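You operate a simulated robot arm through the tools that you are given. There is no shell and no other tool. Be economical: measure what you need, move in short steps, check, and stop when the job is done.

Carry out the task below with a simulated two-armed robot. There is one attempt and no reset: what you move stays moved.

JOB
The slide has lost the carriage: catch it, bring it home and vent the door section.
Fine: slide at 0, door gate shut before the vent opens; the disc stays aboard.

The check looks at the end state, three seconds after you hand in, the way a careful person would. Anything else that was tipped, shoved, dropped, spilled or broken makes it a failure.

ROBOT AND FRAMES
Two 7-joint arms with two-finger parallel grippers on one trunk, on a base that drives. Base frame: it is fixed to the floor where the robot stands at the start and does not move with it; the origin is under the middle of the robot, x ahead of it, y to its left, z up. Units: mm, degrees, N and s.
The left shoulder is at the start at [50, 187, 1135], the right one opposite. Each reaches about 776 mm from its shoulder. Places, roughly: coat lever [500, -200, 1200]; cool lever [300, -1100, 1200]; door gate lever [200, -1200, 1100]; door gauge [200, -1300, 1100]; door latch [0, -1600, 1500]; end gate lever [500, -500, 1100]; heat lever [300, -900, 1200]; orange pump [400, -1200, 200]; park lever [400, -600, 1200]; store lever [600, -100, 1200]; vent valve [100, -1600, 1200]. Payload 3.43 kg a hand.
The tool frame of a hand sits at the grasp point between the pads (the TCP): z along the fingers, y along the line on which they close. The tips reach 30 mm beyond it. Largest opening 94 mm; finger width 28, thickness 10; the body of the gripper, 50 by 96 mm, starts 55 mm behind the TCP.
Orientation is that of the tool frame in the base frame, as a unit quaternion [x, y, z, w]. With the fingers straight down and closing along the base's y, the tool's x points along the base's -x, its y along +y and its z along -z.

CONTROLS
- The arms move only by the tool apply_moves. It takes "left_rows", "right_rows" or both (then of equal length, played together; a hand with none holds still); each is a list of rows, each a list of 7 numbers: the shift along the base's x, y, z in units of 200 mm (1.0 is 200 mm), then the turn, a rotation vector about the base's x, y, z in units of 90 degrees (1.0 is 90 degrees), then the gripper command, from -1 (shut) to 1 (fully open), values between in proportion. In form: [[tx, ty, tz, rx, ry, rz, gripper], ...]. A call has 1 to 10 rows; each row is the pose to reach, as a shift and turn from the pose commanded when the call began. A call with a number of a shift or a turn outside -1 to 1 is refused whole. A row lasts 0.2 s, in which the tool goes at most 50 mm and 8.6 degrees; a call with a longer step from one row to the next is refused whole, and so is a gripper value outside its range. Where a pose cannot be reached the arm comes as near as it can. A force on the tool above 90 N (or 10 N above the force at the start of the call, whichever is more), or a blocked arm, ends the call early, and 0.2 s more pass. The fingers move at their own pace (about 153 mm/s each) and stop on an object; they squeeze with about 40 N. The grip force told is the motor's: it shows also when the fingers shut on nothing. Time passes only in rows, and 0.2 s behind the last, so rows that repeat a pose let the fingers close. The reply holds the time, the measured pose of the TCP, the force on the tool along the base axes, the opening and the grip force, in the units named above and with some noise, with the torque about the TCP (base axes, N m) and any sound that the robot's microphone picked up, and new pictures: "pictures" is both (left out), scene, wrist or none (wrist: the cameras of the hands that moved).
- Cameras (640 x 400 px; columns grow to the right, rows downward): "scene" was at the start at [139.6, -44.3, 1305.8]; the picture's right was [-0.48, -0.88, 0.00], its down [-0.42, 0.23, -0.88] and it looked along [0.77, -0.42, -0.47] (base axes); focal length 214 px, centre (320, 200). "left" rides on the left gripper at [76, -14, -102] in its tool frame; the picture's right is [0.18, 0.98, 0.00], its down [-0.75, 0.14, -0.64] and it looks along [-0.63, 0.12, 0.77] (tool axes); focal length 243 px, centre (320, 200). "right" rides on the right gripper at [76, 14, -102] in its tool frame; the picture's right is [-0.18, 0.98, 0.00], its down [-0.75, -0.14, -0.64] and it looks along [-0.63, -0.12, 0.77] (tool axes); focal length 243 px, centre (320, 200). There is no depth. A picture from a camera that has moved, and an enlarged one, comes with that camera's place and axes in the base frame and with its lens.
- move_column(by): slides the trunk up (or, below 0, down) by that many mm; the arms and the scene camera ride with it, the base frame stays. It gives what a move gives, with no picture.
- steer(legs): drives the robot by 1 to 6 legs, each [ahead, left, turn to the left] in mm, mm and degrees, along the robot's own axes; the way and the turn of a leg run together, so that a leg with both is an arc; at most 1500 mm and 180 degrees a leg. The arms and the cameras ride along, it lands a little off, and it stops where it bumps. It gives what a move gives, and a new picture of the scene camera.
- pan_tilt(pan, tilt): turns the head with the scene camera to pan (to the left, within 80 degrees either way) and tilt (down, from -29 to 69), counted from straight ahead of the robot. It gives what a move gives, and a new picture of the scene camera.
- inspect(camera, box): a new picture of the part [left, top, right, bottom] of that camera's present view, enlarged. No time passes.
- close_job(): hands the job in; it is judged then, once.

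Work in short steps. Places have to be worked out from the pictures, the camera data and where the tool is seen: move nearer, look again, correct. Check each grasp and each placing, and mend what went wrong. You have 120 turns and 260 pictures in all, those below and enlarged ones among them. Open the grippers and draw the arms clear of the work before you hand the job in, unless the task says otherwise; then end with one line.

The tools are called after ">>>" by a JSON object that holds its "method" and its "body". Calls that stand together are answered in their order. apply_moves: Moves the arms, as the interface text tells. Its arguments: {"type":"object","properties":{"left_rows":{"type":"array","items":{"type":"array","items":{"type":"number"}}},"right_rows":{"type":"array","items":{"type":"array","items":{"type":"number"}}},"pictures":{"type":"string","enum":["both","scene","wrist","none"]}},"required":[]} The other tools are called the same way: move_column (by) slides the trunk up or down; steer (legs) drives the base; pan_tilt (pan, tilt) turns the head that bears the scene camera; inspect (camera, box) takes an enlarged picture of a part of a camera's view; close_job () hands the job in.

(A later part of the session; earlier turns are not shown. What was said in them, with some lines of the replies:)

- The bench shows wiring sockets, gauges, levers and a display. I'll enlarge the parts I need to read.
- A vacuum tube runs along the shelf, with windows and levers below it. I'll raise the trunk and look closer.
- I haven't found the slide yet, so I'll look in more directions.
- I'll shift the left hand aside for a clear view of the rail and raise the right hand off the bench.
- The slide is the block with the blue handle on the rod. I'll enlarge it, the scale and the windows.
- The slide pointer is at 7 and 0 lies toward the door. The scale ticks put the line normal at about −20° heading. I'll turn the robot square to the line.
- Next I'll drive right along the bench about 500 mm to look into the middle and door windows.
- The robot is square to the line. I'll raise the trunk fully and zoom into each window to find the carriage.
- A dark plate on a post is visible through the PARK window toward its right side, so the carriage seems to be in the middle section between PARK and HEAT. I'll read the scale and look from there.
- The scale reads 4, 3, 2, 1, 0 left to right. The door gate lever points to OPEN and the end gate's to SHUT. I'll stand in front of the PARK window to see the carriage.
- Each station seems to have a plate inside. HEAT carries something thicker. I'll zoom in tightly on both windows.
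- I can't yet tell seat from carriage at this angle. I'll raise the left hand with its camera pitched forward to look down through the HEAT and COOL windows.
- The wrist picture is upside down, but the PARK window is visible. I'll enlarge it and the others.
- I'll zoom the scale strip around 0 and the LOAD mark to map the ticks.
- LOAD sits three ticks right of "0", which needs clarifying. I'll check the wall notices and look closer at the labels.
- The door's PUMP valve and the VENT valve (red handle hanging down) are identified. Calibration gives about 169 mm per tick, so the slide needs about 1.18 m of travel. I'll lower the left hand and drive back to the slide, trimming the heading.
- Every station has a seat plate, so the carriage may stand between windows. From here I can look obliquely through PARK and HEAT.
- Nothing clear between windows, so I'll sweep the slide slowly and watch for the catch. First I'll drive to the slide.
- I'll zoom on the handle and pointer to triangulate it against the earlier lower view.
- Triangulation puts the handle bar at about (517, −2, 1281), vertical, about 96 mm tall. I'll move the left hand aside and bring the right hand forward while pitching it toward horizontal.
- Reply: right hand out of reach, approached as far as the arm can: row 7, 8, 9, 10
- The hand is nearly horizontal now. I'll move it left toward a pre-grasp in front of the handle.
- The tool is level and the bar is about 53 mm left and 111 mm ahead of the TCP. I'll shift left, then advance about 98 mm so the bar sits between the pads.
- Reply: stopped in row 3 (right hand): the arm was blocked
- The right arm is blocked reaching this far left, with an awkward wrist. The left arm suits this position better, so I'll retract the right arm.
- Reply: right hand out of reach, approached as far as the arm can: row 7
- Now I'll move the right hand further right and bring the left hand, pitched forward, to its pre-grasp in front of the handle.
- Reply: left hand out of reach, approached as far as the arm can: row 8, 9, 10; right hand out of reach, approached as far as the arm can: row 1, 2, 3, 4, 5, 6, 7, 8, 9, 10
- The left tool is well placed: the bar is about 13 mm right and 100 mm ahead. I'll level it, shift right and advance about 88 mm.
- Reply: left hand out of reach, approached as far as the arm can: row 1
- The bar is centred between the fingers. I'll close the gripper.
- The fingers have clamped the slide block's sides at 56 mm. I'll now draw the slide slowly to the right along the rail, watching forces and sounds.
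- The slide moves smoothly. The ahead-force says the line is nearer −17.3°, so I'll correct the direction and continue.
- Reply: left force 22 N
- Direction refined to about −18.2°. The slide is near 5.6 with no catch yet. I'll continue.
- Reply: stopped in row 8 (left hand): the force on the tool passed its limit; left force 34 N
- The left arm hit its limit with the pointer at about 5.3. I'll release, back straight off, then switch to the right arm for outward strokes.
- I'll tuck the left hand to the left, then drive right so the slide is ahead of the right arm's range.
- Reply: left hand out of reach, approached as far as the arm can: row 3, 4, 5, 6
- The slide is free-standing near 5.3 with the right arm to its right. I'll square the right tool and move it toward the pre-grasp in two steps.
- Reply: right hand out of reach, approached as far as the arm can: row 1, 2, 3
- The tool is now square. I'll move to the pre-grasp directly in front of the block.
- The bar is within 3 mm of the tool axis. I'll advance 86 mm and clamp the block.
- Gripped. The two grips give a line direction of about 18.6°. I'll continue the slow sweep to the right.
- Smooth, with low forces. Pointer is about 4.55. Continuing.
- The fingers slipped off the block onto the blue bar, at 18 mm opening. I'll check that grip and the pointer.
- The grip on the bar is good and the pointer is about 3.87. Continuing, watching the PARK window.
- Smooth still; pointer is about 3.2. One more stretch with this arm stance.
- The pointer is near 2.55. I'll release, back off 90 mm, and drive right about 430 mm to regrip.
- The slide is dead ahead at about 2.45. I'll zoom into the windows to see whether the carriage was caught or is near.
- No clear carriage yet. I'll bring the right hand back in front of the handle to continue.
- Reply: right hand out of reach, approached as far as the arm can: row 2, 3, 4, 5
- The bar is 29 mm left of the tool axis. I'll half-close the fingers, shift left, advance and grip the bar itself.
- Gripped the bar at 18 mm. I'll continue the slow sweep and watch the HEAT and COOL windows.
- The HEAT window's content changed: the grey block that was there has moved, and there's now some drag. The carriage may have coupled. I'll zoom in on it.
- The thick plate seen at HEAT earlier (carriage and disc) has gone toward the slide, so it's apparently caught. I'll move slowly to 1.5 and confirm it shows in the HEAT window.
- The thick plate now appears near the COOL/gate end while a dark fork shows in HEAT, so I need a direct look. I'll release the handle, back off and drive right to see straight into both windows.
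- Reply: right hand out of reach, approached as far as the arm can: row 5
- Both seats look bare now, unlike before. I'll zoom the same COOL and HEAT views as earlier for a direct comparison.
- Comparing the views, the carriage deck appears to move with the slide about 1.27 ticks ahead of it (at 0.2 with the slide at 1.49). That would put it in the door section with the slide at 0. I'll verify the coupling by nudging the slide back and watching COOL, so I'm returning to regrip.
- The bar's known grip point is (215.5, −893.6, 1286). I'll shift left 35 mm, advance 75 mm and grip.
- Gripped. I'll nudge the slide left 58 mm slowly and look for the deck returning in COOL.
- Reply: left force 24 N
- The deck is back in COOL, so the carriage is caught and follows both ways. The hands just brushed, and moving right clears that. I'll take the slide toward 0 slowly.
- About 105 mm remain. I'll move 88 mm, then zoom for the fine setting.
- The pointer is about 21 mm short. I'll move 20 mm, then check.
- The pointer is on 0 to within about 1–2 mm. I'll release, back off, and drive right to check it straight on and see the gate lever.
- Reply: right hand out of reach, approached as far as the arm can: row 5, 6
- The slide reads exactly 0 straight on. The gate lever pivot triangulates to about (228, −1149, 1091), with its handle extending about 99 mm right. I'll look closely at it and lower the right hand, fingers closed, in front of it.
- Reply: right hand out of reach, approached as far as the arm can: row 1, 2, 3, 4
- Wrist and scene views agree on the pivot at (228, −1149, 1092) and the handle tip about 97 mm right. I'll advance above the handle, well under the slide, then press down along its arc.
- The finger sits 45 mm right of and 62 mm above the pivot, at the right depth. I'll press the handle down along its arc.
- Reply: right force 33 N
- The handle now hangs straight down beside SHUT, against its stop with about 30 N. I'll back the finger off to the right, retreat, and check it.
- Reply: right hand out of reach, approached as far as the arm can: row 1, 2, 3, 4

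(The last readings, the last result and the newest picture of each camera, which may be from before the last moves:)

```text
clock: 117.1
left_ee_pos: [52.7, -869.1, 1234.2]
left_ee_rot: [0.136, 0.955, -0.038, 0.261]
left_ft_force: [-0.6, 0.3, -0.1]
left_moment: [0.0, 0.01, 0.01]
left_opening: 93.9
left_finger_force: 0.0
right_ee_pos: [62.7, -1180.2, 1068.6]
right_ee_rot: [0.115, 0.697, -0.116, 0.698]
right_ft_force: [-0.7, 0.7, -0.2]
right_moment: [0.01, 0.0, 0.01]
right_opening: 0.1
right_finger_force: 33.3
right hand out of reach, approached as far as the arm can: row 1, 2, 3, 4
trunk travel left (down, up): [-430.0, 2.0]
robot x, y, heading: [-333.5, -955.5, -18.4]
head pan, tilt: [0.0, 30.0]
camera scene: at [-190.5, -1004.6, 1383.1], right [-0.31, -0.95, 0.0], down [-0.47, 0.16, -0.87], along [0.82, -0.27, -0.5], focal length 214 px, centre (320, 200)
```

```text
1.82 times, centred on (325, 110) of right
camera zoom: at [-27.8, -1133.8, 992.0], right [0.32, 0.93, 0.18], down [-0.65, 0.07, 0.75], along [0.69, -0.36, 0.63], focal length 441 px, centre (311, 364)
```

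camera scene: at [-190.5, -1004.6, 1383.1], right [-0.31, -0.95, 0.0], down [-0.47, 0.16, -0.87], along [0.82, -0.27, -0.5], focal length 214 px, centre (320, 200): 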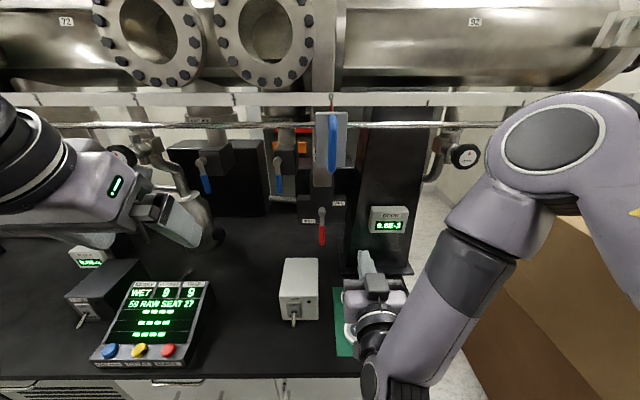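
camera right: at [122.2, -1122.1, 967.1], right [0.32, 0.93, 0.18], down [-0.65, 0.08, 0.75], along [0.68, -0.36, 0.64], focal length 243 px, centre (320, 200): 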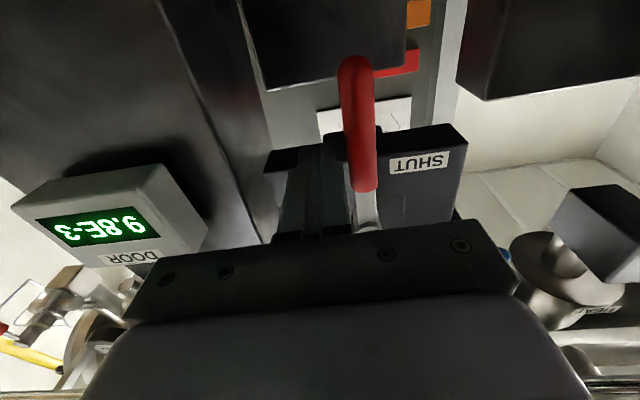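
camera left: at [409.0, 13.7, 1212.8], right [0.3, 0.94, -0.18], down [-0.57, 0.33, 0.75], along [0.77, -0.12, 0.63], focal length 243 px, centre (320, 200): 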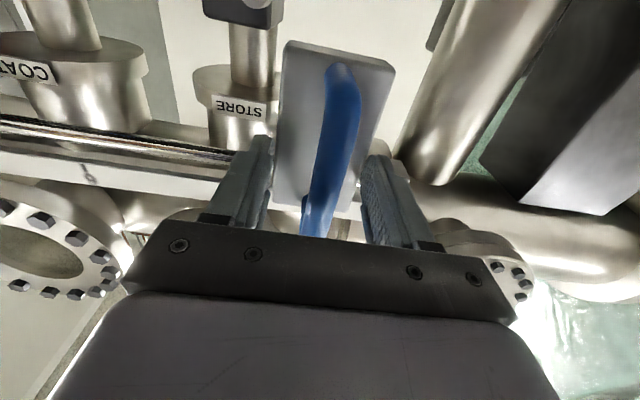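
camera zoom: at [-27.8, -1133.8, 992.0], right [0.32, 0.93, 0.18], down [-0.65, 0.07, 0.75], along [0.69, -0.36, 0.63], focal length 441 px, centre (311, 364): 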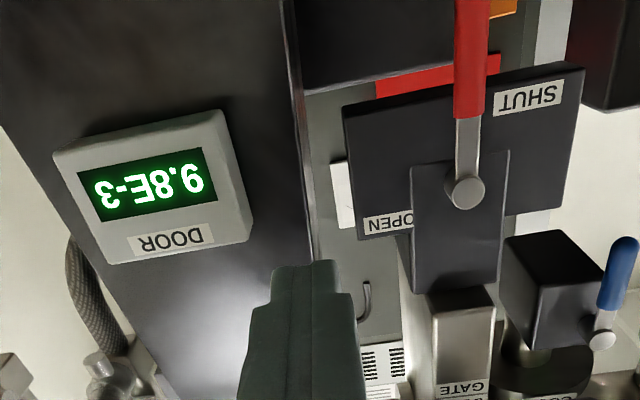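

The gate is shut, with the lever down by SHUT. Before venting I'll look closely at the PUMP knob and VENT valve from further right, and check the pump.

>>> {"method": "apply_moves", "body": {"right_rows": [[-0.02, -0.07, 0.2, 0, 0, 0, -1], [-0.05, -0.15, 0.4, 0, 0, 0, -1], [-0.08, -0.25, 0.6, 0, 0, 0, -1], [-0.1, -0.35, 0.7, 0, 0, 0, -1]], "pictures": "none"}}

>>> {"method": "steer", "body": {"legs": [[0, -250, 0]]}}

>>> {"method": "pan_tilt", "body": {"pan": 0, "tilt": 15}}

```text
clock: 118.1
left_ee_pos: [53.0, -869.2, 1235.1]
left_ee_rot: [0.135, 0.955, -0.038, 0.261]
left_ft_force: [-0.7, -0.9, 0.4]
left_moment: [0.0, 0.03, -0.01]
left_opening: 94.0
left_finger_force: 0.0
right_ee_pos: [44.1, -1250.5, 1206.9]
right_ee_rot: [0.113, 0.698, -0.115, 0.698]
right_ft_force: [0.0, 0.3, 0.6]
right_moment: [-0.01, -0.02, 0.0]
right_opening: 0.4
right_finger_force: 33.3
trunk travel left (down, up): [-430.0, 2.0]
robot x, y, heading: [-333.3, -958.8, -18.4]
head pan, tilt: [0.0, 30.0]
```

```text
clock: 120.0
left_ee_pos: [-25.8, -1111.5, 1234.4]
left_ee_rot: [0.137, 0.955, -0.038, 0.259]
left_ft_force: [-0.7, -0.7, -0.5]
left_moment: [0.01, 0.04, 0.02]
left_opening: 93.8
left_finger_force: 0.1
right_ee_pos: [-35.6, -1492.0, 1205.6]
right_ee_rot: [0.116, 0.697, -0.116, 0.698]
right_ft_force: [-0.1, -0.6, 0.7]
right_moment: [-0.05, 0.01, 0.01]
right_opening: 0.1
right_finger_force: 32.8
trunk travel left (down, up): [-430.0, 2.0]
robot x, y, heading: [-408.6, -1197.9, -18.6]
head pan, tilt: [0.0, 30.0]
camera scene: at [-271.0, -1246.6, 1383.1], right [-0.32, -0.95, 0.0], down [-0.47, 0.16, -0.87], along [0.82, -0.28, -0.5], focal length 214 px, centre (320, 200)
```

scene: 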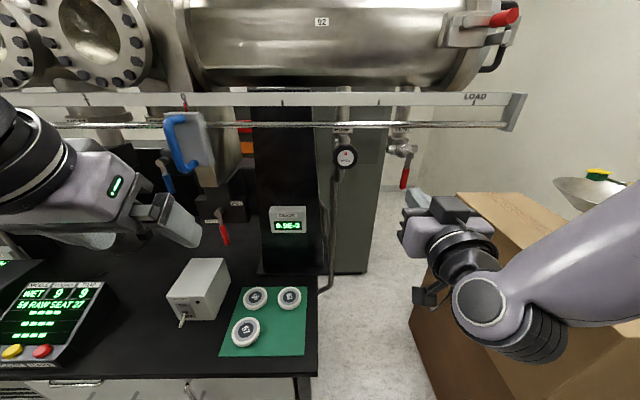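

```text
clock: 120.7
left_ee_pos: [-26.1, -1111.2, 1234.7]
left_ee_rot: [0.137, 0.955, -0.038, 0.261]
left_ft_force: [0.1, -0.6, -0.1]
left_moment: [-0.04, 0.02, 0.0]
left_opening: 94.1
left_finger_force: 0.0
right_ee_pos: [-37.3, -1491.3, 1206.1]
right_ee_rot: [0.116, 0.697, -0.116, 0.698]
right_ft_force: [-0.3, -0.7, 0.2]
right_moment: [0.01, 0.0, 0.0]
right_opening: 0.0
right_finger_force: 32.8
trunk travel left (down, up): [-430.0, 2.0]
robot x, y, heading: [-411.8, -1193.9, -18.3]
head pan, tilt: [0.0, 15.0]
camera scene: at [-267.9, -1246.8, 1407.2], right [-0.32, -0.95, 0.0], down [-0.25, 0.08, -0.97], along [0.92, -0.31, -0.26], focal length 214 px, centre (320, 200)
```

scene: 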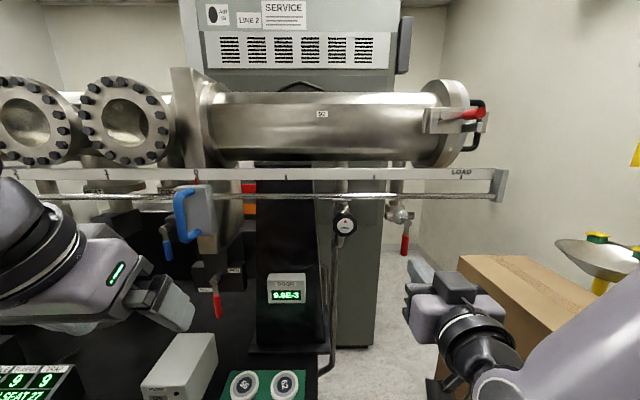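

>>> {"method": "inspect", "body": {"camera": "scene", "box": [310, 170, 430, 270]}}

>>> {"method": "inspect", "body": {"camera": "right", "box": [0, 0, 640, 400]}}

>>> {"method": "pan_tilt", "body": {"pan": 0, "tilt": 60}}

```text
4.00 times, centred on (370, 220) of scene
camera zoom: at [-267.9, -1246.8, 1407.2], right [-0.32, -0.95, 0.0], down [-0.25, 0.08, -0.97], along [0.92, -0.31, -0.26], focal length 858 px, centre (120, 120)
```

zoom: 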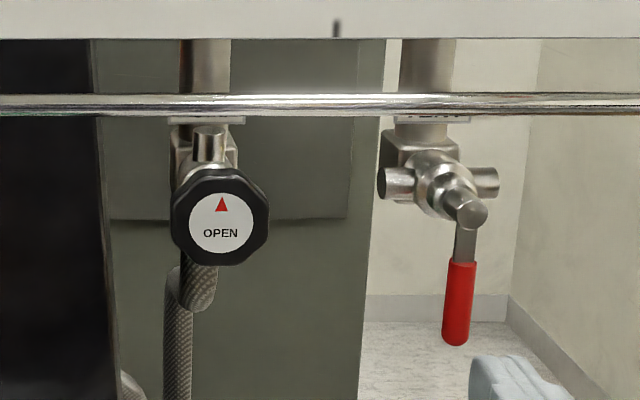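

```text
1.00 times, centred on (320, 200) of right
camera zoom: at [-128.3, -1445.6, 1129.7], right [0.32, 0.93, 0.18], down [-0.65, 0.08, 0.75], along [0.69, -0.36, 0.63], focal length 243 px, centre (320, 200)
```

zoom: 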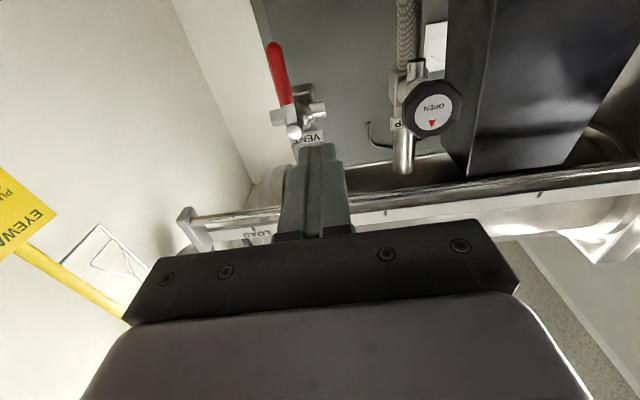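

```text
clock: 121.9
left_ee_pos: [-25.4, -1110.3, 1234.5]
left_ee_rot: [0.137, 0.955, -0.039, 0.26]
left_ft_force: [0.6, -0.1, -0.3]
left_moment: [-0.03, 0.01, -0.02]
left_opening: 93.9
left_finger_force: 0.0
right_ee_pos: [-36.1, -1492.8, 1206.6]
right_ee_rot: [0.116, 0.697, -0.116, 0.698]
right_ft_force: [-0.6, 0.9, 0.3]
right_moment: [-0.03, 0.0, -0.02]
right_opening: 0.0
right_finger_force: 33.0
trunk travel left (down, up): [-430.0, 2.0]
robot x, y, heading: [-417.6, -1199.1, -18.6]
head pan, tilt: [0.0, 60.0]
camera scene: at [-293.3, -1238.4, 1341.1], right [-0.32, -0.95, 0.0], down [-0.82, 0.28, -0.5], along [0.47, -0.16, -0.87], focal length 214 px, centre (320, 200)
```

scene: 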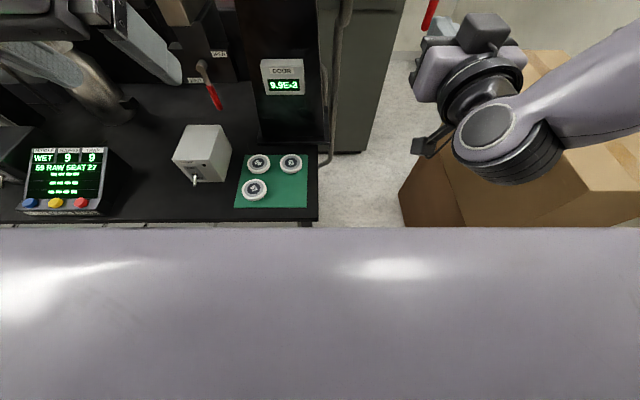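

The vent handle hangs down, across its pipe, so it's shut. Before opening it I want to see whether the orange pump is visible, so I'll drive right a bit and look back under the bench end.

>>> {"method": "steer", "body": {"legs": [[0, -280, 0]]}}

>>> {"method": "pan_tilt", "body": {"pan": 38, "tilt": 48}}

```text
clock: 123.8
left_ee_pos: [-115.7, -1378.6, 1234.6]
left_ee_rot: [0.137, 0.955, -0.039, 0.26]
left_ft_force: [-0.1, 0.3, -0.4]
left_moment: [0.03, -0.01, 0.0]
left_opening: 94.0
left_finger_force: 0.0
right_ee_pos: [-126.3, -1760.0, 1205.8]
right_ee_rot: [0.117, 0.697, -0.117, 0.698]
right_ft_force: [-0.3, -0.3, 1.2]
right_moment: [0.02, 0.0, 0.01]
right_opening: 0.0
right_finger_force: 33.3
trunk travel left (down, up): [-430.0, 2.0]
robot x, y, heading: [-498.2, -1469.6, -18.5]
head pan, tilt: [0.0, 60.0]
camera scene: at [-383.4, -1506.3, 1341.0], right [-0.32, -0.95, 0.0], down [-0.82, 0.28, -0.5], along [0.47, -0.16, -0.87], focal length 214 px, centre (320, 200)
```

scene: 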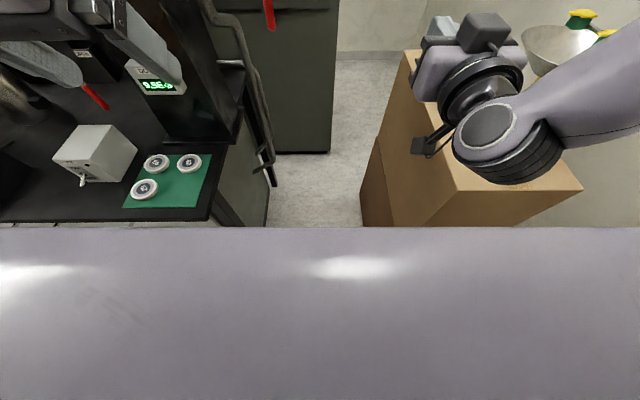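

```text
clock: 124.9
left_ee_pos: [-116.3, -1379.0, 1234.9]
left_ee_rot: [0.137, 0.955, -0.039, 0.261]
left_ft_force: [-0.1, -0.2, -0.2]
left_moment: [-0.01, -0.02, 0.0]
left_opening: 93.9
left_finger_force: 0.0
right_ee_pos: [-128.3, -1760.6, 1207.3]
right_ee_rot: [0.115, 0.697, -0.117, 0.698]
right_ft_force: [0.7, -0.1, -0.5]
right_moment: [-0.01, 0.03, 0.01]
right_opening: 0.0
right_finger_force: 32.8
trunk travel left (down, up): [-430.0, 2.0]
robot x, y, heading: [-503.6, -1462.5, -18.6]
head pan, tilt: [38.0, 48.0]
camera scene: at [-372.0, -1458.3, 1356.3], right [0.33, -0.94, 0.0], down [-0.7, -0.25, -0.67], along [0.63, 0.22, -0.74], focal length 214 px, centre (320, 200)
```

scene: 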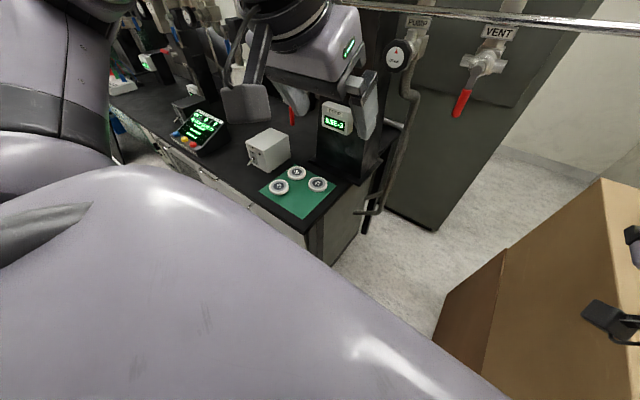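

The pump is behind the bench panel, out of sight. The vent spindle triangulates to (99, −1577, 1235), with its handle hanging 78 mm down. I'll drive back left so it suits the right arm.

>>> {"method": "steer", "body": {"legs": [[0, 260, 0]]}}

>>> {"method": "pan_tilt", "body": {"pan": -15, "tilt": 20}}

>>> {"method": "inspect", "body": {"camera": "right", "box": [0, 0, 640, 400]}}

```text
clock: 126.7
left_ee_pos: [-32.9, -1133.4, 1234.6]
left_ee_rot: [0.139, 0.955, -0.039, 0.26]
left_ft_force: [-0.1, 1.0, -0.4]
left_moment: [0.0, 0.01, -0.05]
left_opening: 94.1
left_finger_force: 0.2
right_ee_pos: [-45.0, -1516.1, 1207.0]
right_ee_rot: [0.117, 0.697, -0.118, 0.697]
right_ft_force: [-0.7, -0.7, 0.1]
right_moment: [0.01, -0.01, -0.04]
right_opening: 0.0
right_finger_force: 32.9
trunk travel left (down, up): [-430.0, 2.0]
robot x, y, heading: [-414.0, -1221.8, -18.8]
head pan, tilt: [38.0, 48.0]
camera scene: at [-289.5, -1214.5, 1356.3], right [0.33, -0.94, 0.0], down [-0.7, -0.25, -0.67], along [0.63, 0.22, -0.74], focal length 214 px, centre (320, 200)
```

scene: 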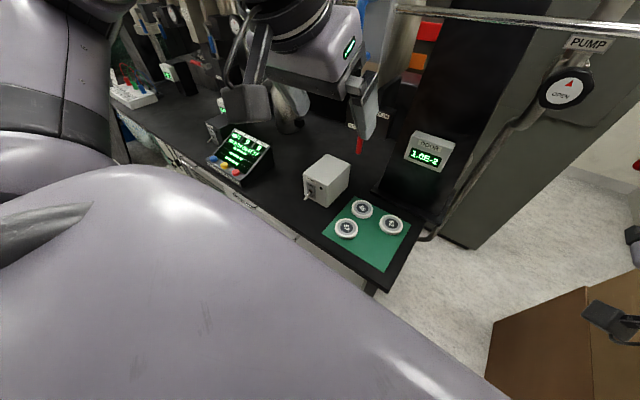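

```text
clock: 128.0
left_ee_pos: [-33.7, -1136.9, 1233.7]
left_ee_rot: [0.139, 0.955, -0.039, 0.26]
left_ft_force: [1.0, 0.1, 1.0]
left_moment: [0.0, -0.03, 0.0]
left_opening: 94.4
left_finger_force: 0.1
right_ee_pos: [-44.9, -1517.6, 1206.5]
right_ee_rot: [0.118, 0.697, -0.119, 0.697]
right_ft_force: [-0.1, -0.2, 0.5]
right_moment: [-0.03, -0.01, 0.0]
right_opening: 0.3
right_finger_force: 33.5
trunk travel left (down, up): [-430.0, 2.0]
robot x, y, heading: [-417.1, -1223.4, -18.9]
head pan, tilt: [-15.0, 20.0]
camera scene: at [-286.6, -1292.8, 1399.1], right [-0.56, -0.83, 0.0], down [-0.28, 0.19, -0.94], along [0.78, -0.52, -0.34], focal length 214 px, centre (320, 200)
```

scene: 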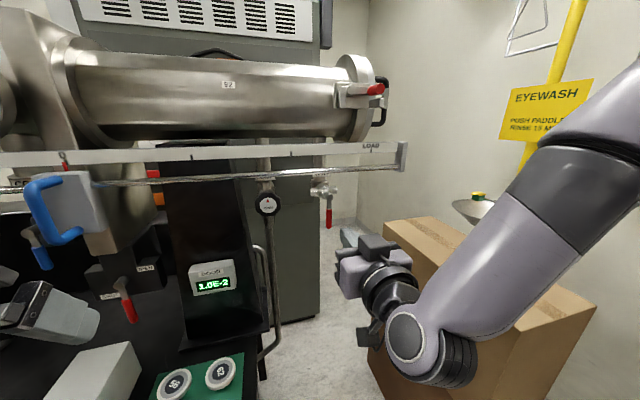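

```text
1.00 times, centred on (320, 200) of right
camera zoom: at [-136.6, -1470.4, 1129.7], right [0.32, 0.93, 0.18], down [-0.65, 0.08, 0.75], along [0.69, -0.36, 0.63], focal length 243 px, centre (320, 200)
```

zoom: 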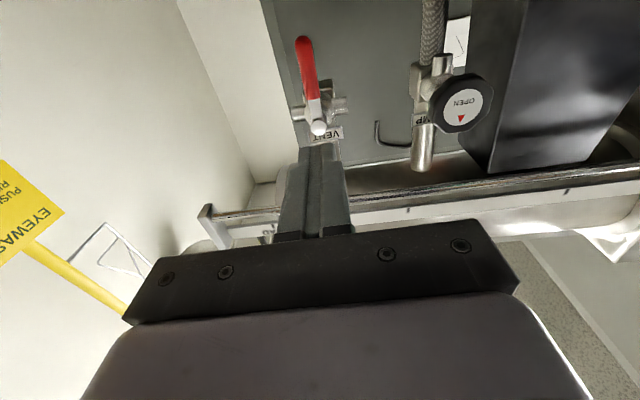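

Vent geometry confirmed. The finger is 10 mm left of the spindle line; I'll set it 38 mm left of the handle at z 1172 and advance alongside.

>>> {"method": "apply_moves", "body": {"right_rows": [[0.022, 0.066, -0.08, 0, 0, 0, -1], [0.044, 0.133, -0.17, 0, 0, 0, -1], [0.22, 0.074, -0.17, 0, 0, 0, -1], [0.4, 0.014, -0.17, 0, 0, 0, -1], [0.58, -0.045, -0.17, 0, 0, 0, -1], [0.765, -0.107, -0.17, 0, 0, 0, -1], [0.765, -0.107, -0.17, 0, 0, 0, -1]], "pictures": "both"}}

```text
clock: 129.6
left_ee_pos: [-34.3, -1135.4, 1235.5]
left_ee_rot: [0.139, 0.955, -0.039, 0.26]
left_ft_force: [0.2, -0.2, -0.3]
left_moment: [0.02, -0.01, -0.02]
left_opening: 93.9
left_finger_force: 0.1
right_ee_pos: [109.4, -1530.4, 1176.9]
right_ee_rot: [0.118, 0.698, -0.119, 0.696]
right_ft_force: [0.2, 0.5, 0.4]
right_moment: [0.0, 0.01, 0.03]
right_opening: 0.0
right_finger_force: 32.7
right hand out of reach, approached as far as the arm can: row 5, 6, 7
trunk travel left (down, up): [-430.0, 2.0]
robot x, y, heading: [-422.7, -1219.3, -19.0]
head pan, tilt: [-15.0, 20.0]
camera scene: at [-287.0, -1292.9, 1399.2], right [-0.56, -0.83, 0.0], down [-0.28, 0.19, -0.94], along [0.78, -0.52, -0.34], focal length 214 px, centre (320, 200)
camera right: at [17.2, -1483.1, 1101.2], right [0.33, 0.93, 0.18], down [-0.65, 0.08, 0.76], along [0.69, -0.37, 0.63], focal length 243 px, centre (320, 200)
```

scene: 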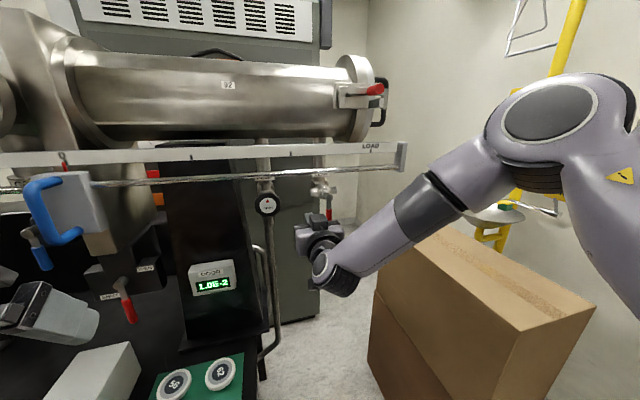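
right: 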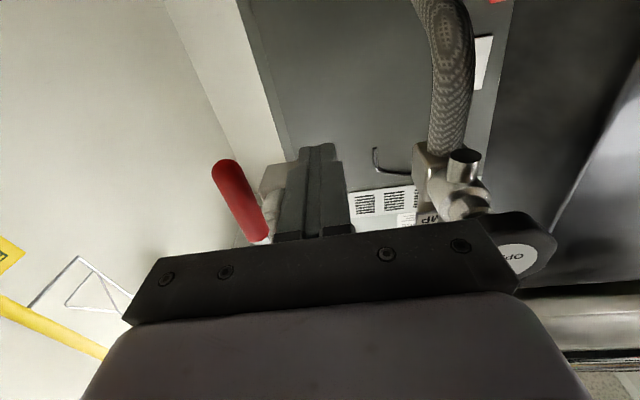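

The finger is beside the handle, on its left. I'll push gently right about 15° of turn first and check the resistance.

>>> {"method": "apply_moves", "body": {"right_rows": [[-0.019, -0.057, 0, 0, 0, 0, -1], [-0.038, -0.114, 0, 0, 0, 0, -1], [-0.057, -0.171, 0, 0, 0, 0, -1], [-0.057, -0.171, 0, 0, 0, 0, -1]], "pictures": "wrist"}}

```text
clock: 130.6
left_ee_pos: [-32.8, -1135.6, 1235.0]
left_ee_rot: [0.139, 0.955, -0.039, 0.26]
left_ft_force: [-0.8, 0.2, -0.6]
left_moment: [-0.04, 0.01, -0.03]
left_opening: 94.1
left_finger_force: 0.1
right_ee_pos: [101.6, -1542.4, 1191.8]
right_ee_rot: [0.122, 0.699, -0.123, 0.693]
right_ft_force: [-0.3, -0.8, 0.1]
right_moment: [0.06, 0.02, 0.0]
right_opening: 0.1
right_finger_force: 32.4
right hand out of reach, approached as far as the arm can: row 1, 2, 3, 4
trunk travel left (down, up): [-430.0, 2.0]
robot x, y, heading: [-419.6, -1220.2, -18.7]
head pan, tilt: [-15.0, 20.0]
camera right: at [9.7, -1494.6, 1116.6], right [0.33, 0.92, 0.18], down [-0.65, 0.08, 0.76], along [0.69, -0.37, 0.63], focal length 243 px, centre (320, 200)
```

right: 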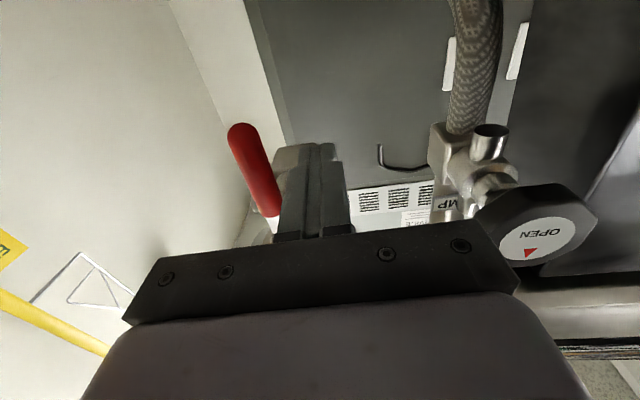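

The arm is at a joint limit here. I'll retreat, drive right 140 mm so the vent is nearly straight ahead, and retry.

>>> {"method": "apply_moves", "body": {"right_rows": [[-0.15, 0.12, -0.05, 0, 0, 0, -1], [-0.35, 0.15, -0.05, 0, 0, 0, -1], [-0.55, 0.2, -0.05, 0, 0, 0, -1], [-0.7, 0.25, -0.05, 0, 0, 0, -1]], "pictures": "none"}}

>>> {"method": "steer", "body": {"legs": [[0, -140, 0.5]]}}

>>> {"method": "inspect", "body": {"camera": "right", "box": [0, 0, 640, 400]}}

```text
clock: 131.6
left_ee_pos: [-33.1, -1136.5, 1234.9]
left_ee_rot: [0.139, 0.955, -0.04, 0.259]
left_ft_force: [-1.0, -0.4, 0.9]
left_moment: [0.0, 0.02, 0.0]
left_opening: 94.1
left_finger_force: 0.1
right_ee_pos: [-37.7, -1492.8, 1182.8]
right_ee_rot: [0.119, 0.697, -0.119, 0.697]
right_ft_force: [0.5, 1.0, 0.2]
right_moment: [-0.02, 0.01, -0.02]
right_opening: 0.2
right_finger_force: 33.0
trunk travel left (down, up): [-430.0, 2.0]
robot x, y, heading: [-421.3, -1216.3, -18.6]
head pan, tilt: [-15.0, 20.0]
```

```text
clock: 132.9
left_ee_pos: [-78.1, -1262.8, 1235.3]
left_ee_rot: [0.134, 0.955, -0.038, 0.26]
left_ft_force: [-0.4, 0.6, 0.7]
left_moment: [0.04, -0.03, 0.03]
left_opening: 93.9
left_finger_force: 0.1
right_ee_pos: [-78.8, -1620.2, 1182.5]
right_ee_rot: [0.114, 0.698, -0.114, 0.698]
right_ft_force: [0.9, 0.6, -0.7]
right_moment: [-0.01, -0.01, 0.02]
right_opening: 0.0
right_finger_force: 32.7
trunk travel left (down, up): [-430.0, 2.0]
robot x, y, heading: [-468.5, -1351.7, -18.3]
head pan, tilt: [-15.0, 20.0]
camera scene: at [-329.8, -1422.6, 1399.2], right [-0.55, -0.84, 0.0], down [-0.29, 0.19, -0.94], along [0.79, -0.51, -0.34], focal length 214 px, centre (320, 200)
```

scene: 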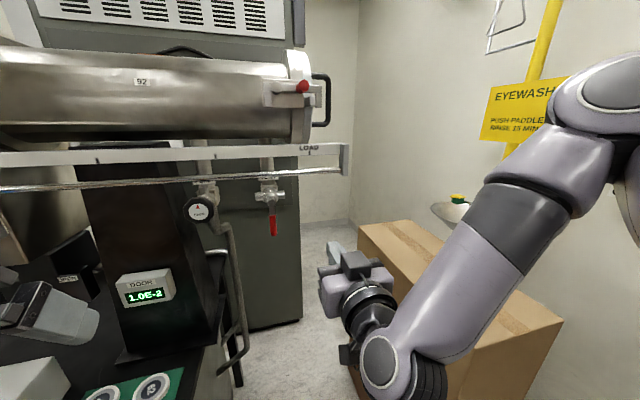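

```text
1.00 times, centred on (320, 200) of right
camera zoom: at [-171.0, -1573.9, 1105.8], right [0.31, 0.93, 0.18], down [-0.65, 0.07, 0.75], along [0.69, -0.36, 0.63], focal length 243 px, centre (320, 200)
```

zoom: 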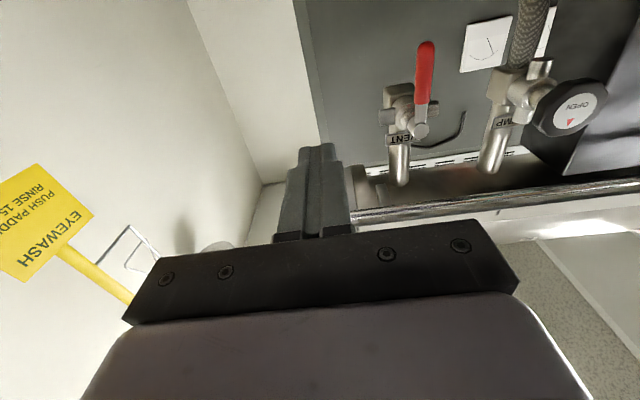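

Now the vent is nearly straight ahead. I'll move the finger left past the handle, then advance beside it.

>>> {"method": "apply_moves", "body": {"right_rows": [[0.073, 0.218, -0.02, 0, 0, 0, -1], [0.146, 0.437, -0.05, 0, 0, 0, -1], [0.218, 0.655, -0.05, 0, 0, 0, -1], [0.4, 0.595, -0.05, 0, 0, 0, -1], [0.58, 0.535, -0.05, 0, 0, 0, -1], [0.76, 0.475, -0.05, 0, 0, 0, -1], [0.935, 0.417, -0.05, 0, 0, 0, -1], [0.935, 0.417, -0.05, 0, 0, 0, -1]], "pictures": "both"}}

```text
clock: 134.7
left_ee_pos: [-77.6, -1262.0, 1234.2]
left_ee_rot: [0.135, 0.955, -0.039, 0.26]
left_ft_force: [0.5, -0.3, 0.6]
left_moment: [0.02, -0.02, -0.03]
left_opening: 93.8
left_finger_force: 0.0
right_ee_pos: [108.0, -1537.5, 1172.6]
right_ee_rot: [0.113, 0.698, -0.114, 0.698]
right_ft_force: [0.1, 0.8, -0.5]
right_moment: [0.0, 0.03, -0.01]
right_opening: 0.0
right_finger_force: 32.8
trunk travel left (down, up): [-430.0, 2.0]
robot x, y, heading: [-463.4, -1348.7, -18.4]
head pan, tilt: [-15.0, 20.0]
camera scene: at [-329.8, -1421.7, 1399.2], right [-0.55, -0.84, 0.0], down [-0.29, 0.19, -0.94], along [0.79, -0.51, -0.34], focal length 214 px, centre (320, 200)
camera right: at [15.5, -1491.3, 1096.3], right [0.31, 0.93, 0.18], down [-0.65, 0.07, 0.75], along [0.69, -0.36, 0.63], focal length 243 px, centre (320, 200)
```

scene: 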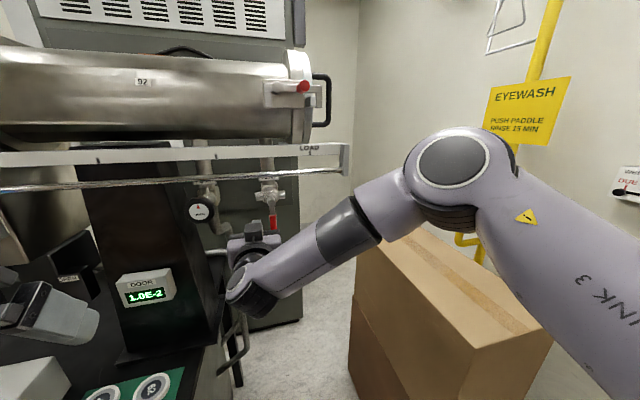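
right: 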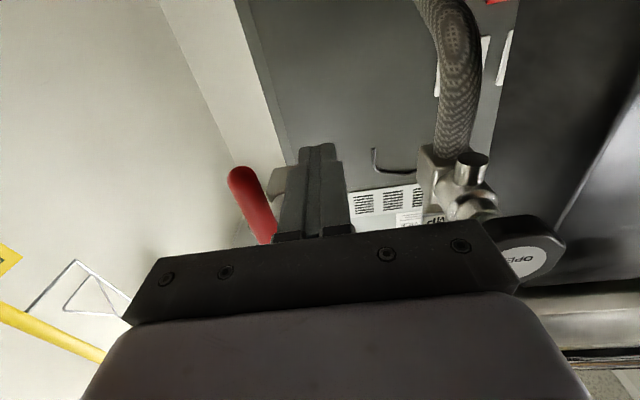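

Good reach this time. I'll push right 38 mm as a test.

>>> {"method": "apply_moves", "body": {"right_rows": [[-0.02, -0.06, 0, 0, 0, 0, -1], [-0.04, -0.12, 0, 0, 0, 0, -1], [-0.06, -0.18, 0, 0, 0, 0, -1], [-0.06, -0.18, 0, 0, 0, 0, -1]], "pictures": "both"}}

```text
clock: 135.7
left_ee_pos: [-77.4, -1262.0, 1233.2]
left_ee_rot: [0.134, 0.956, -0.038, 0.259]
left_ft_force: [0.7, -0.6, 0.7]
left_moment: [-0.04, -0.01, -0.01]
left_opening: 93.8
left_finger_force: 0.0
right_ee_pos: [96.6, -1572.9, 1173.3]
right_ee_rot: [0.114, 0.697, -0.115, 0.698]
right_ft_force: [-0.7, 0.2, 0.1]
right_moment: [0.03, 0.01, -0.01]
right_opening: 0.0
right_finger_force: 33.0
trunk travel left (down, up): [-430.0, 2.0]
robot x, y, heading: [-467.3, -1354.7, -18.2]
head pan, tilt: [-15.0, 20.0]
camera scene: at [-329.5, -1421.6, 1399.2], right [-0.55, -0.84, 0.0], down [-0.29, 0.19, -0.94], along [0.79, -0.51, -0.34], focal length 214 px, centre (320, 200)
camera right: at [4.0, -1527.0, 1095.9], right [0.31, 0.93, 0.18], down [-0.65, 0.07, 0.75], along [0.69, -0.36, 0.63], focal length 243 px, centre (320, 200)
```

scene: 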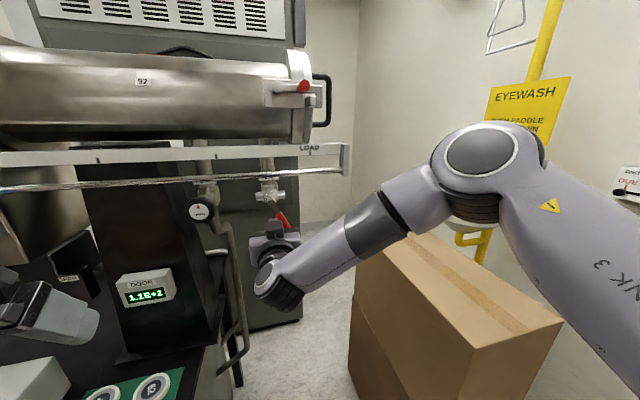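
right: 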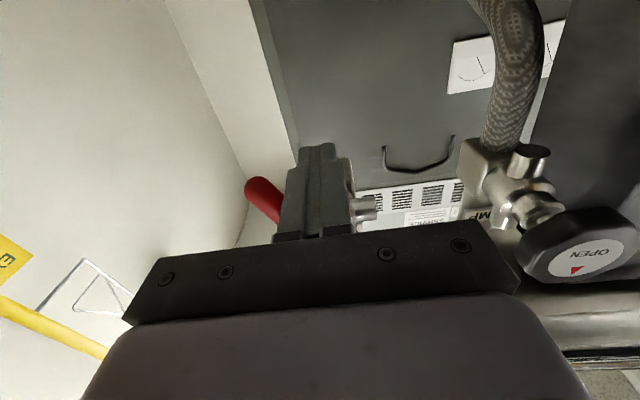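

The handle turns freely to the right and the door gauge is already at 1.1E+2. I'll complete the quarter turn along the arc.

>>> {"method": "apply_moves", "body": {"right_rows": [[-0.027, -0.08, 0, 0, 0, 0, -1], [-0.052, -0.157, 0.03, 0, 0, 0, -1], [-0.073, -0.221, 0.08, 0, 0, 0, -1], [-0.09, -0.27, 0.15, 0, 0, 0, -1], [-0.101, -0.304, 0.215, 0, 0, 0, -1], [-0.104, -0.313, 0.25, 0, 0, 0, -1], [-0.104, -0.313, 0.25, 0, 0, 0, -1]], "pictures": "both"}}

```text
clock: 137.3
left_ee_pos: [-75.9, -1262.6, 1233.0]
left_ee_rot: [0.134, 0.956, -0.038, 0.26]
left_ft_force: [0.3, -0.5, 0.0]
left_moment: [0.0, -0.03, -0.01]
left_opening: 94.0
left_finger_force: 0.0
right_ee_pos: [76.5, -1632.8, 1213.7]
right_ee_rot: [0.11, 0.705, -0.113, 0.692]
right_ft_force: [-6.3, 10.4, -30.7]
right_moment: [-0.28, -0.14, 0.02]
right_opening: 0.2
right_finger_force: 32.9
trunk travel left (down, up): [-430.0, 2.0]
robot x, y, heading: [-463.8, -1351.6, -18.2]
head pan, tilt: [-15.0, 20.0]
camera scene: at [-327.6, -1421.3, 1398.5], right [-0.55, -0.84, 0.0], down [-0.29, 0.19, -0.94], along [0.79, -0.51, -0.34], focal length 214 px, centre (320, 200)
camera right: at [-16.7, -1587.3, 1139.0], right [0.31, 0.93, 0.18], down [-0.64, 0.07, 0.77], along [0.7, -0.35, 0.62], focal length 243 px, centre (320, 200)
```

scene: 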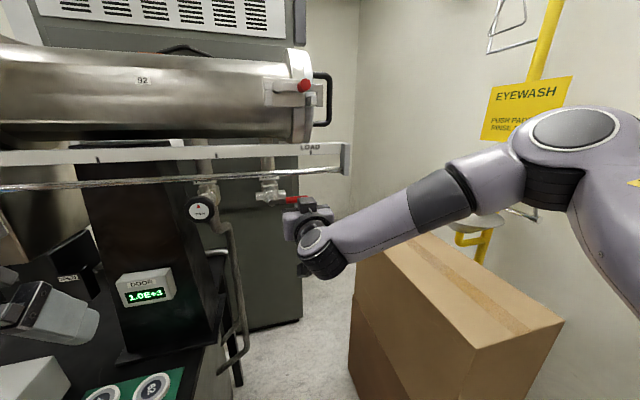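
right: 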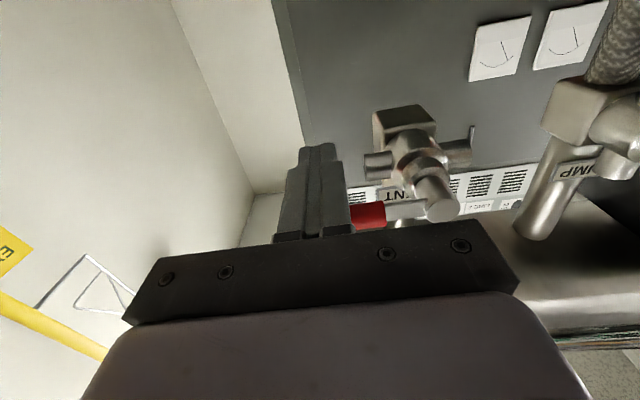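

The vent handle is horizontal at its stop. I'll lower the finger off it, retreat, and read the gauge.

>>> {"method": "apply_moves", "body": {"right_rows": [[0, 0, -0.12, 0, 0, 0, -1], [-0.02, 0, -0.22, 0, 0, 0, -1], [-0.2, 0.06, -0.22, 0, 0, 0, -1], [-0.4, 0.12, -0.22, 0, 0, 0, -1], [-0.6, 0.18, -0.22, 0, 0, 0, -1], [-0.75, 0.23, -0.22, 0, 0, 0, 0.5], [-0.75, 0.23, -0.22, 0, 0, 0, 1]], "pictures": "scene"}}

>>> {"method": "inspect", "body": {"camera": "scene", "box": [100, 150, 340, 310]}}

```text
clock: 138.9
left_ee_pos: [-78.8, -1263.9, 1235.1]
left_ee_rot: [0.134, 0.955, -0.038, 0.26]
left_ft_force: [0.7, 0.1, 0.0]
left_moment: [-0.03, 0.0, 0.05]
left_opening: 94.1
left_finger_force: 0.0
right_ee_pos: [-75.3, -1587.6, 1178.7]
right_ee_rot: [0.113, 0.697, -0.115, 0.698]
right_ft_force: [-0.1, 0.6, -0.4]
right_moment: [0.0, 0.01, 0.05]
right_opening: 93.9
right_finger_force: 0.1
trunk travel left (down, up): [-430.0, 2.0]
robot x, y, heading: [-466.3, -1353.5, -18.3]
head pan, tilt: [-15.0, 20.0]
camera scene: at [-329.4, -1421.9, 1399.1], right [-0.55, -0.84, 0.0], down [-0.29, 0.19, -0.94], along [0.79, -0.51, -0.34], focal length 214 px, centre (320, 200)
```

scene: 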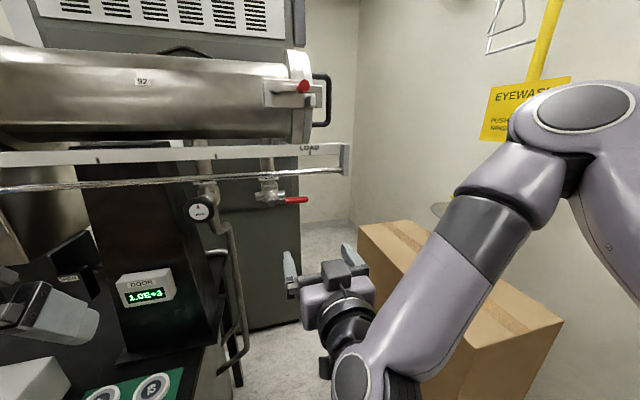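

```text
2.50 times, centred on (220, 230) of scene
camera zoom: at [-329.4, -1421.9, 1399.1], right [-0.55, -0.84, 0.0], down [-0.29, 0.19, -0.94], along [0.79, -0.51, -0.34], focal length 536 px, centre (570, 125)
```

zoom: 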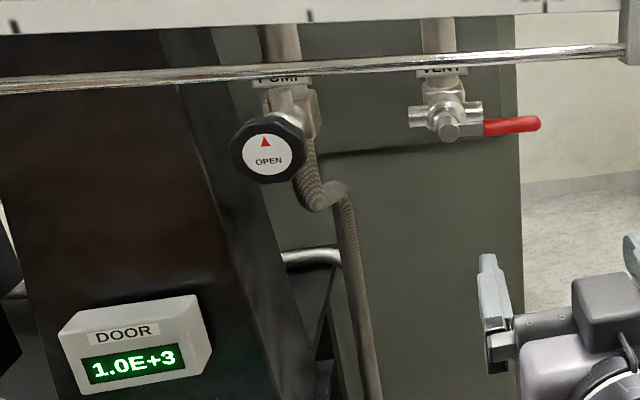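

The door section reads 1.0E+3 with the vent open. I'll drive back to check the slide pointer, gate lever and MIDDLE gauge once more.

>>> {"method": "steer", "body": {"legs": [[0, 330, 0]]}}

>>> {"method": "pan_tilt", "body": {"pan": 10, "tilt": 22}}

>>> {"method": "inspect", "body": {"camera": "scene", "box": [320, 100, 480, 260]}}

```text
clock: 141.0
left_ee_pos: [23.6, -949.6, 1234.6]
left_ee_rot: [0.133, 0.955, -0.038, 0.261]
left_ft_force: [-0.2, -0.3, -0.4]
left_moment: [0.0, 0.0, -0.01]
left_opening: 94.0
left_finger_force: 0.0
right_ee_pos: [26.6, -1275.1, 1178.3]
right_ee_rot: [0.113, 0.698, -0.114, 0.698]
right_ft_force: [-0.1, -0.8, -0.3]
right_moment: [0.01, -0.01, 0.0]
right_opening: 93.9
right_finger_force: 0.1
trunk travel left (down, up): [-430.0, 2.0]
robot x, y, heading: [-361.7, -1041.4, -18.0]
head pan, tilt: [-15.0, 20.0]
camera scene: at [-227.5, -1109.8, 1399.2], right [-0.54, -0.84, 0.0], down [-0.29, 0.19, -0.94], along [0.79, -0.51, -0.34], focal length 214 px, centre (320, 200)
```

scene: 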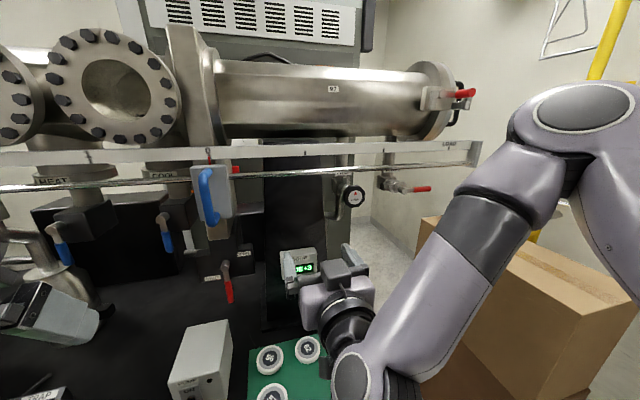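

```text
clock: 141.9
left_ee_pos: [22.6, -949.5, 1234.7]
left_ee_rot: [0.132, 0.956, -0.038, 0.26]
left_ft_force: [0.2, 0.4, -0.6]
left_moment: [0.01, -0.03, 0.0]
left_opening: 93.8
left_finger_force: 0.0
right_ee_pos: [25.7, -1275.1, 1179.0]
right_ee_rot: [0.113, 0.698, -0.113, 0.698]
right_ft_force: [-0.2, -0.3, 0.2]
right_moment: [-0.04, -0.02, -0.03]
right_opening: 94.0
right_finger_force: 0.0
trunk travel left (down, up): [-430.0, 2.0]
robot x, y, heading: [-364.2, -1040.9, -18.0]
head pan, tilt: [10.0, 22.0]
camera scene: at [-213.9, -1072.6, 1395.9], right [-0.14, -0.99, 0.0], down [-0.37, 0.05, -0.93], along [0.92, -0.13, -0.37], focal length 214 px, centre (320, 200)
```

scene: 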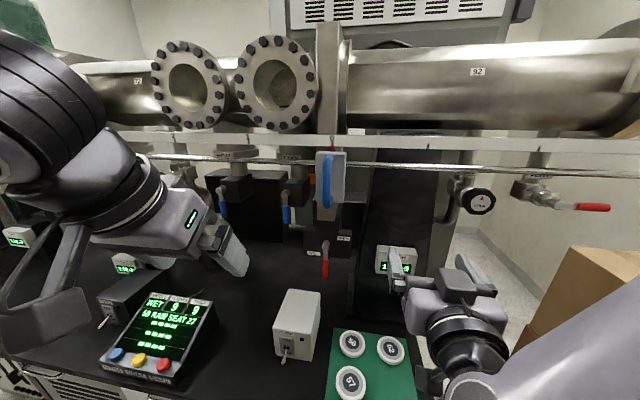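

```text
2.50 times, centred on (400, 180) of scene
camera zoom: at [-213.9, -1072.6, 1395.9], right [-0.14, -0.99, 0.0], down [-0.37, 0.05, -0.93], along [0.92, -0.13, -0.37], focal length 536 px, centre (120, 250)
```

zoom: 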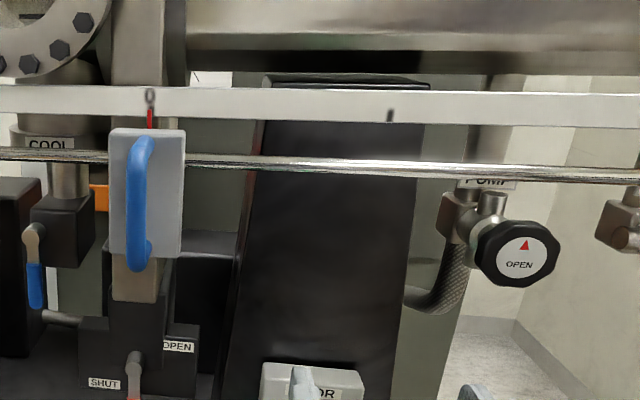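

>>> {"method": "inspect", "body": {"camera": "scene", "box": [0, 215, 150, 285]}}

>>> {"method": "inspect", "body": {"camera": "scene", "box": [300, 125, 360, 290]}}

```text
4.27 times, centred on (75, 250) of scene
camera zoom: at [-213.9, -1072.6, 1395.9], right [-0.14, -0.99, 0.0], down [-0.37, 0.05, -0.93], along [0.92, -0.13, -0.37], focal length 915 px, centre (1365, -13)
```

zoom: 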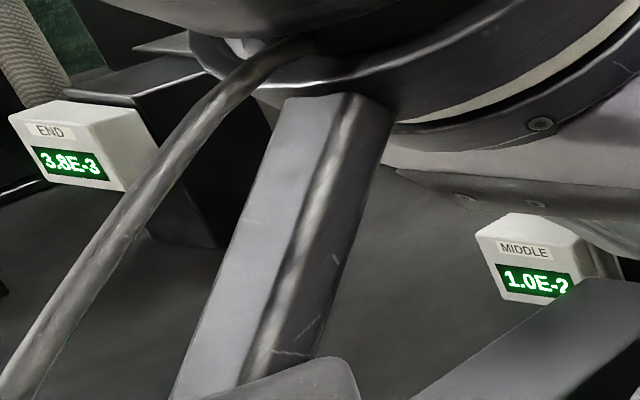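

```text
2.42 times, centred on (330, 208) of scene
camera zoom: at [-213.9, -1072.6, 1395.9], right [-0.14, -0.99, 0.0], down [-0.37, 0.05, -0.93], along [0.92, -0.13, -0.37], focal length 520 px, centre (296, 182)
```

zoom: 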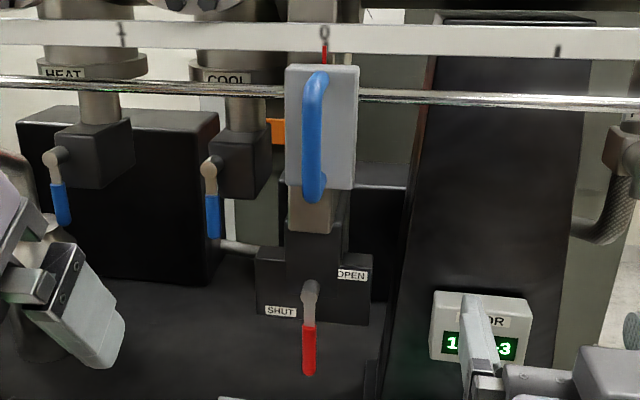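

Slide at 0, gate lever at SHUT, MIDDLE and END still under vacuum at 1.0E-2 and 3.8E-3, door at 1.0E+3. Both grippers are open and clear, so I'm handing in.

>>> {"method": "close_job", "body": {}}

```text
The job is handed in.
```

The slide caught the carriage and stands at 0, the door gate was shut before I opened the vent, and the door section reads 1.0E+3. I did not see the disc after the carriage went behind the gate, because the door section has no window.
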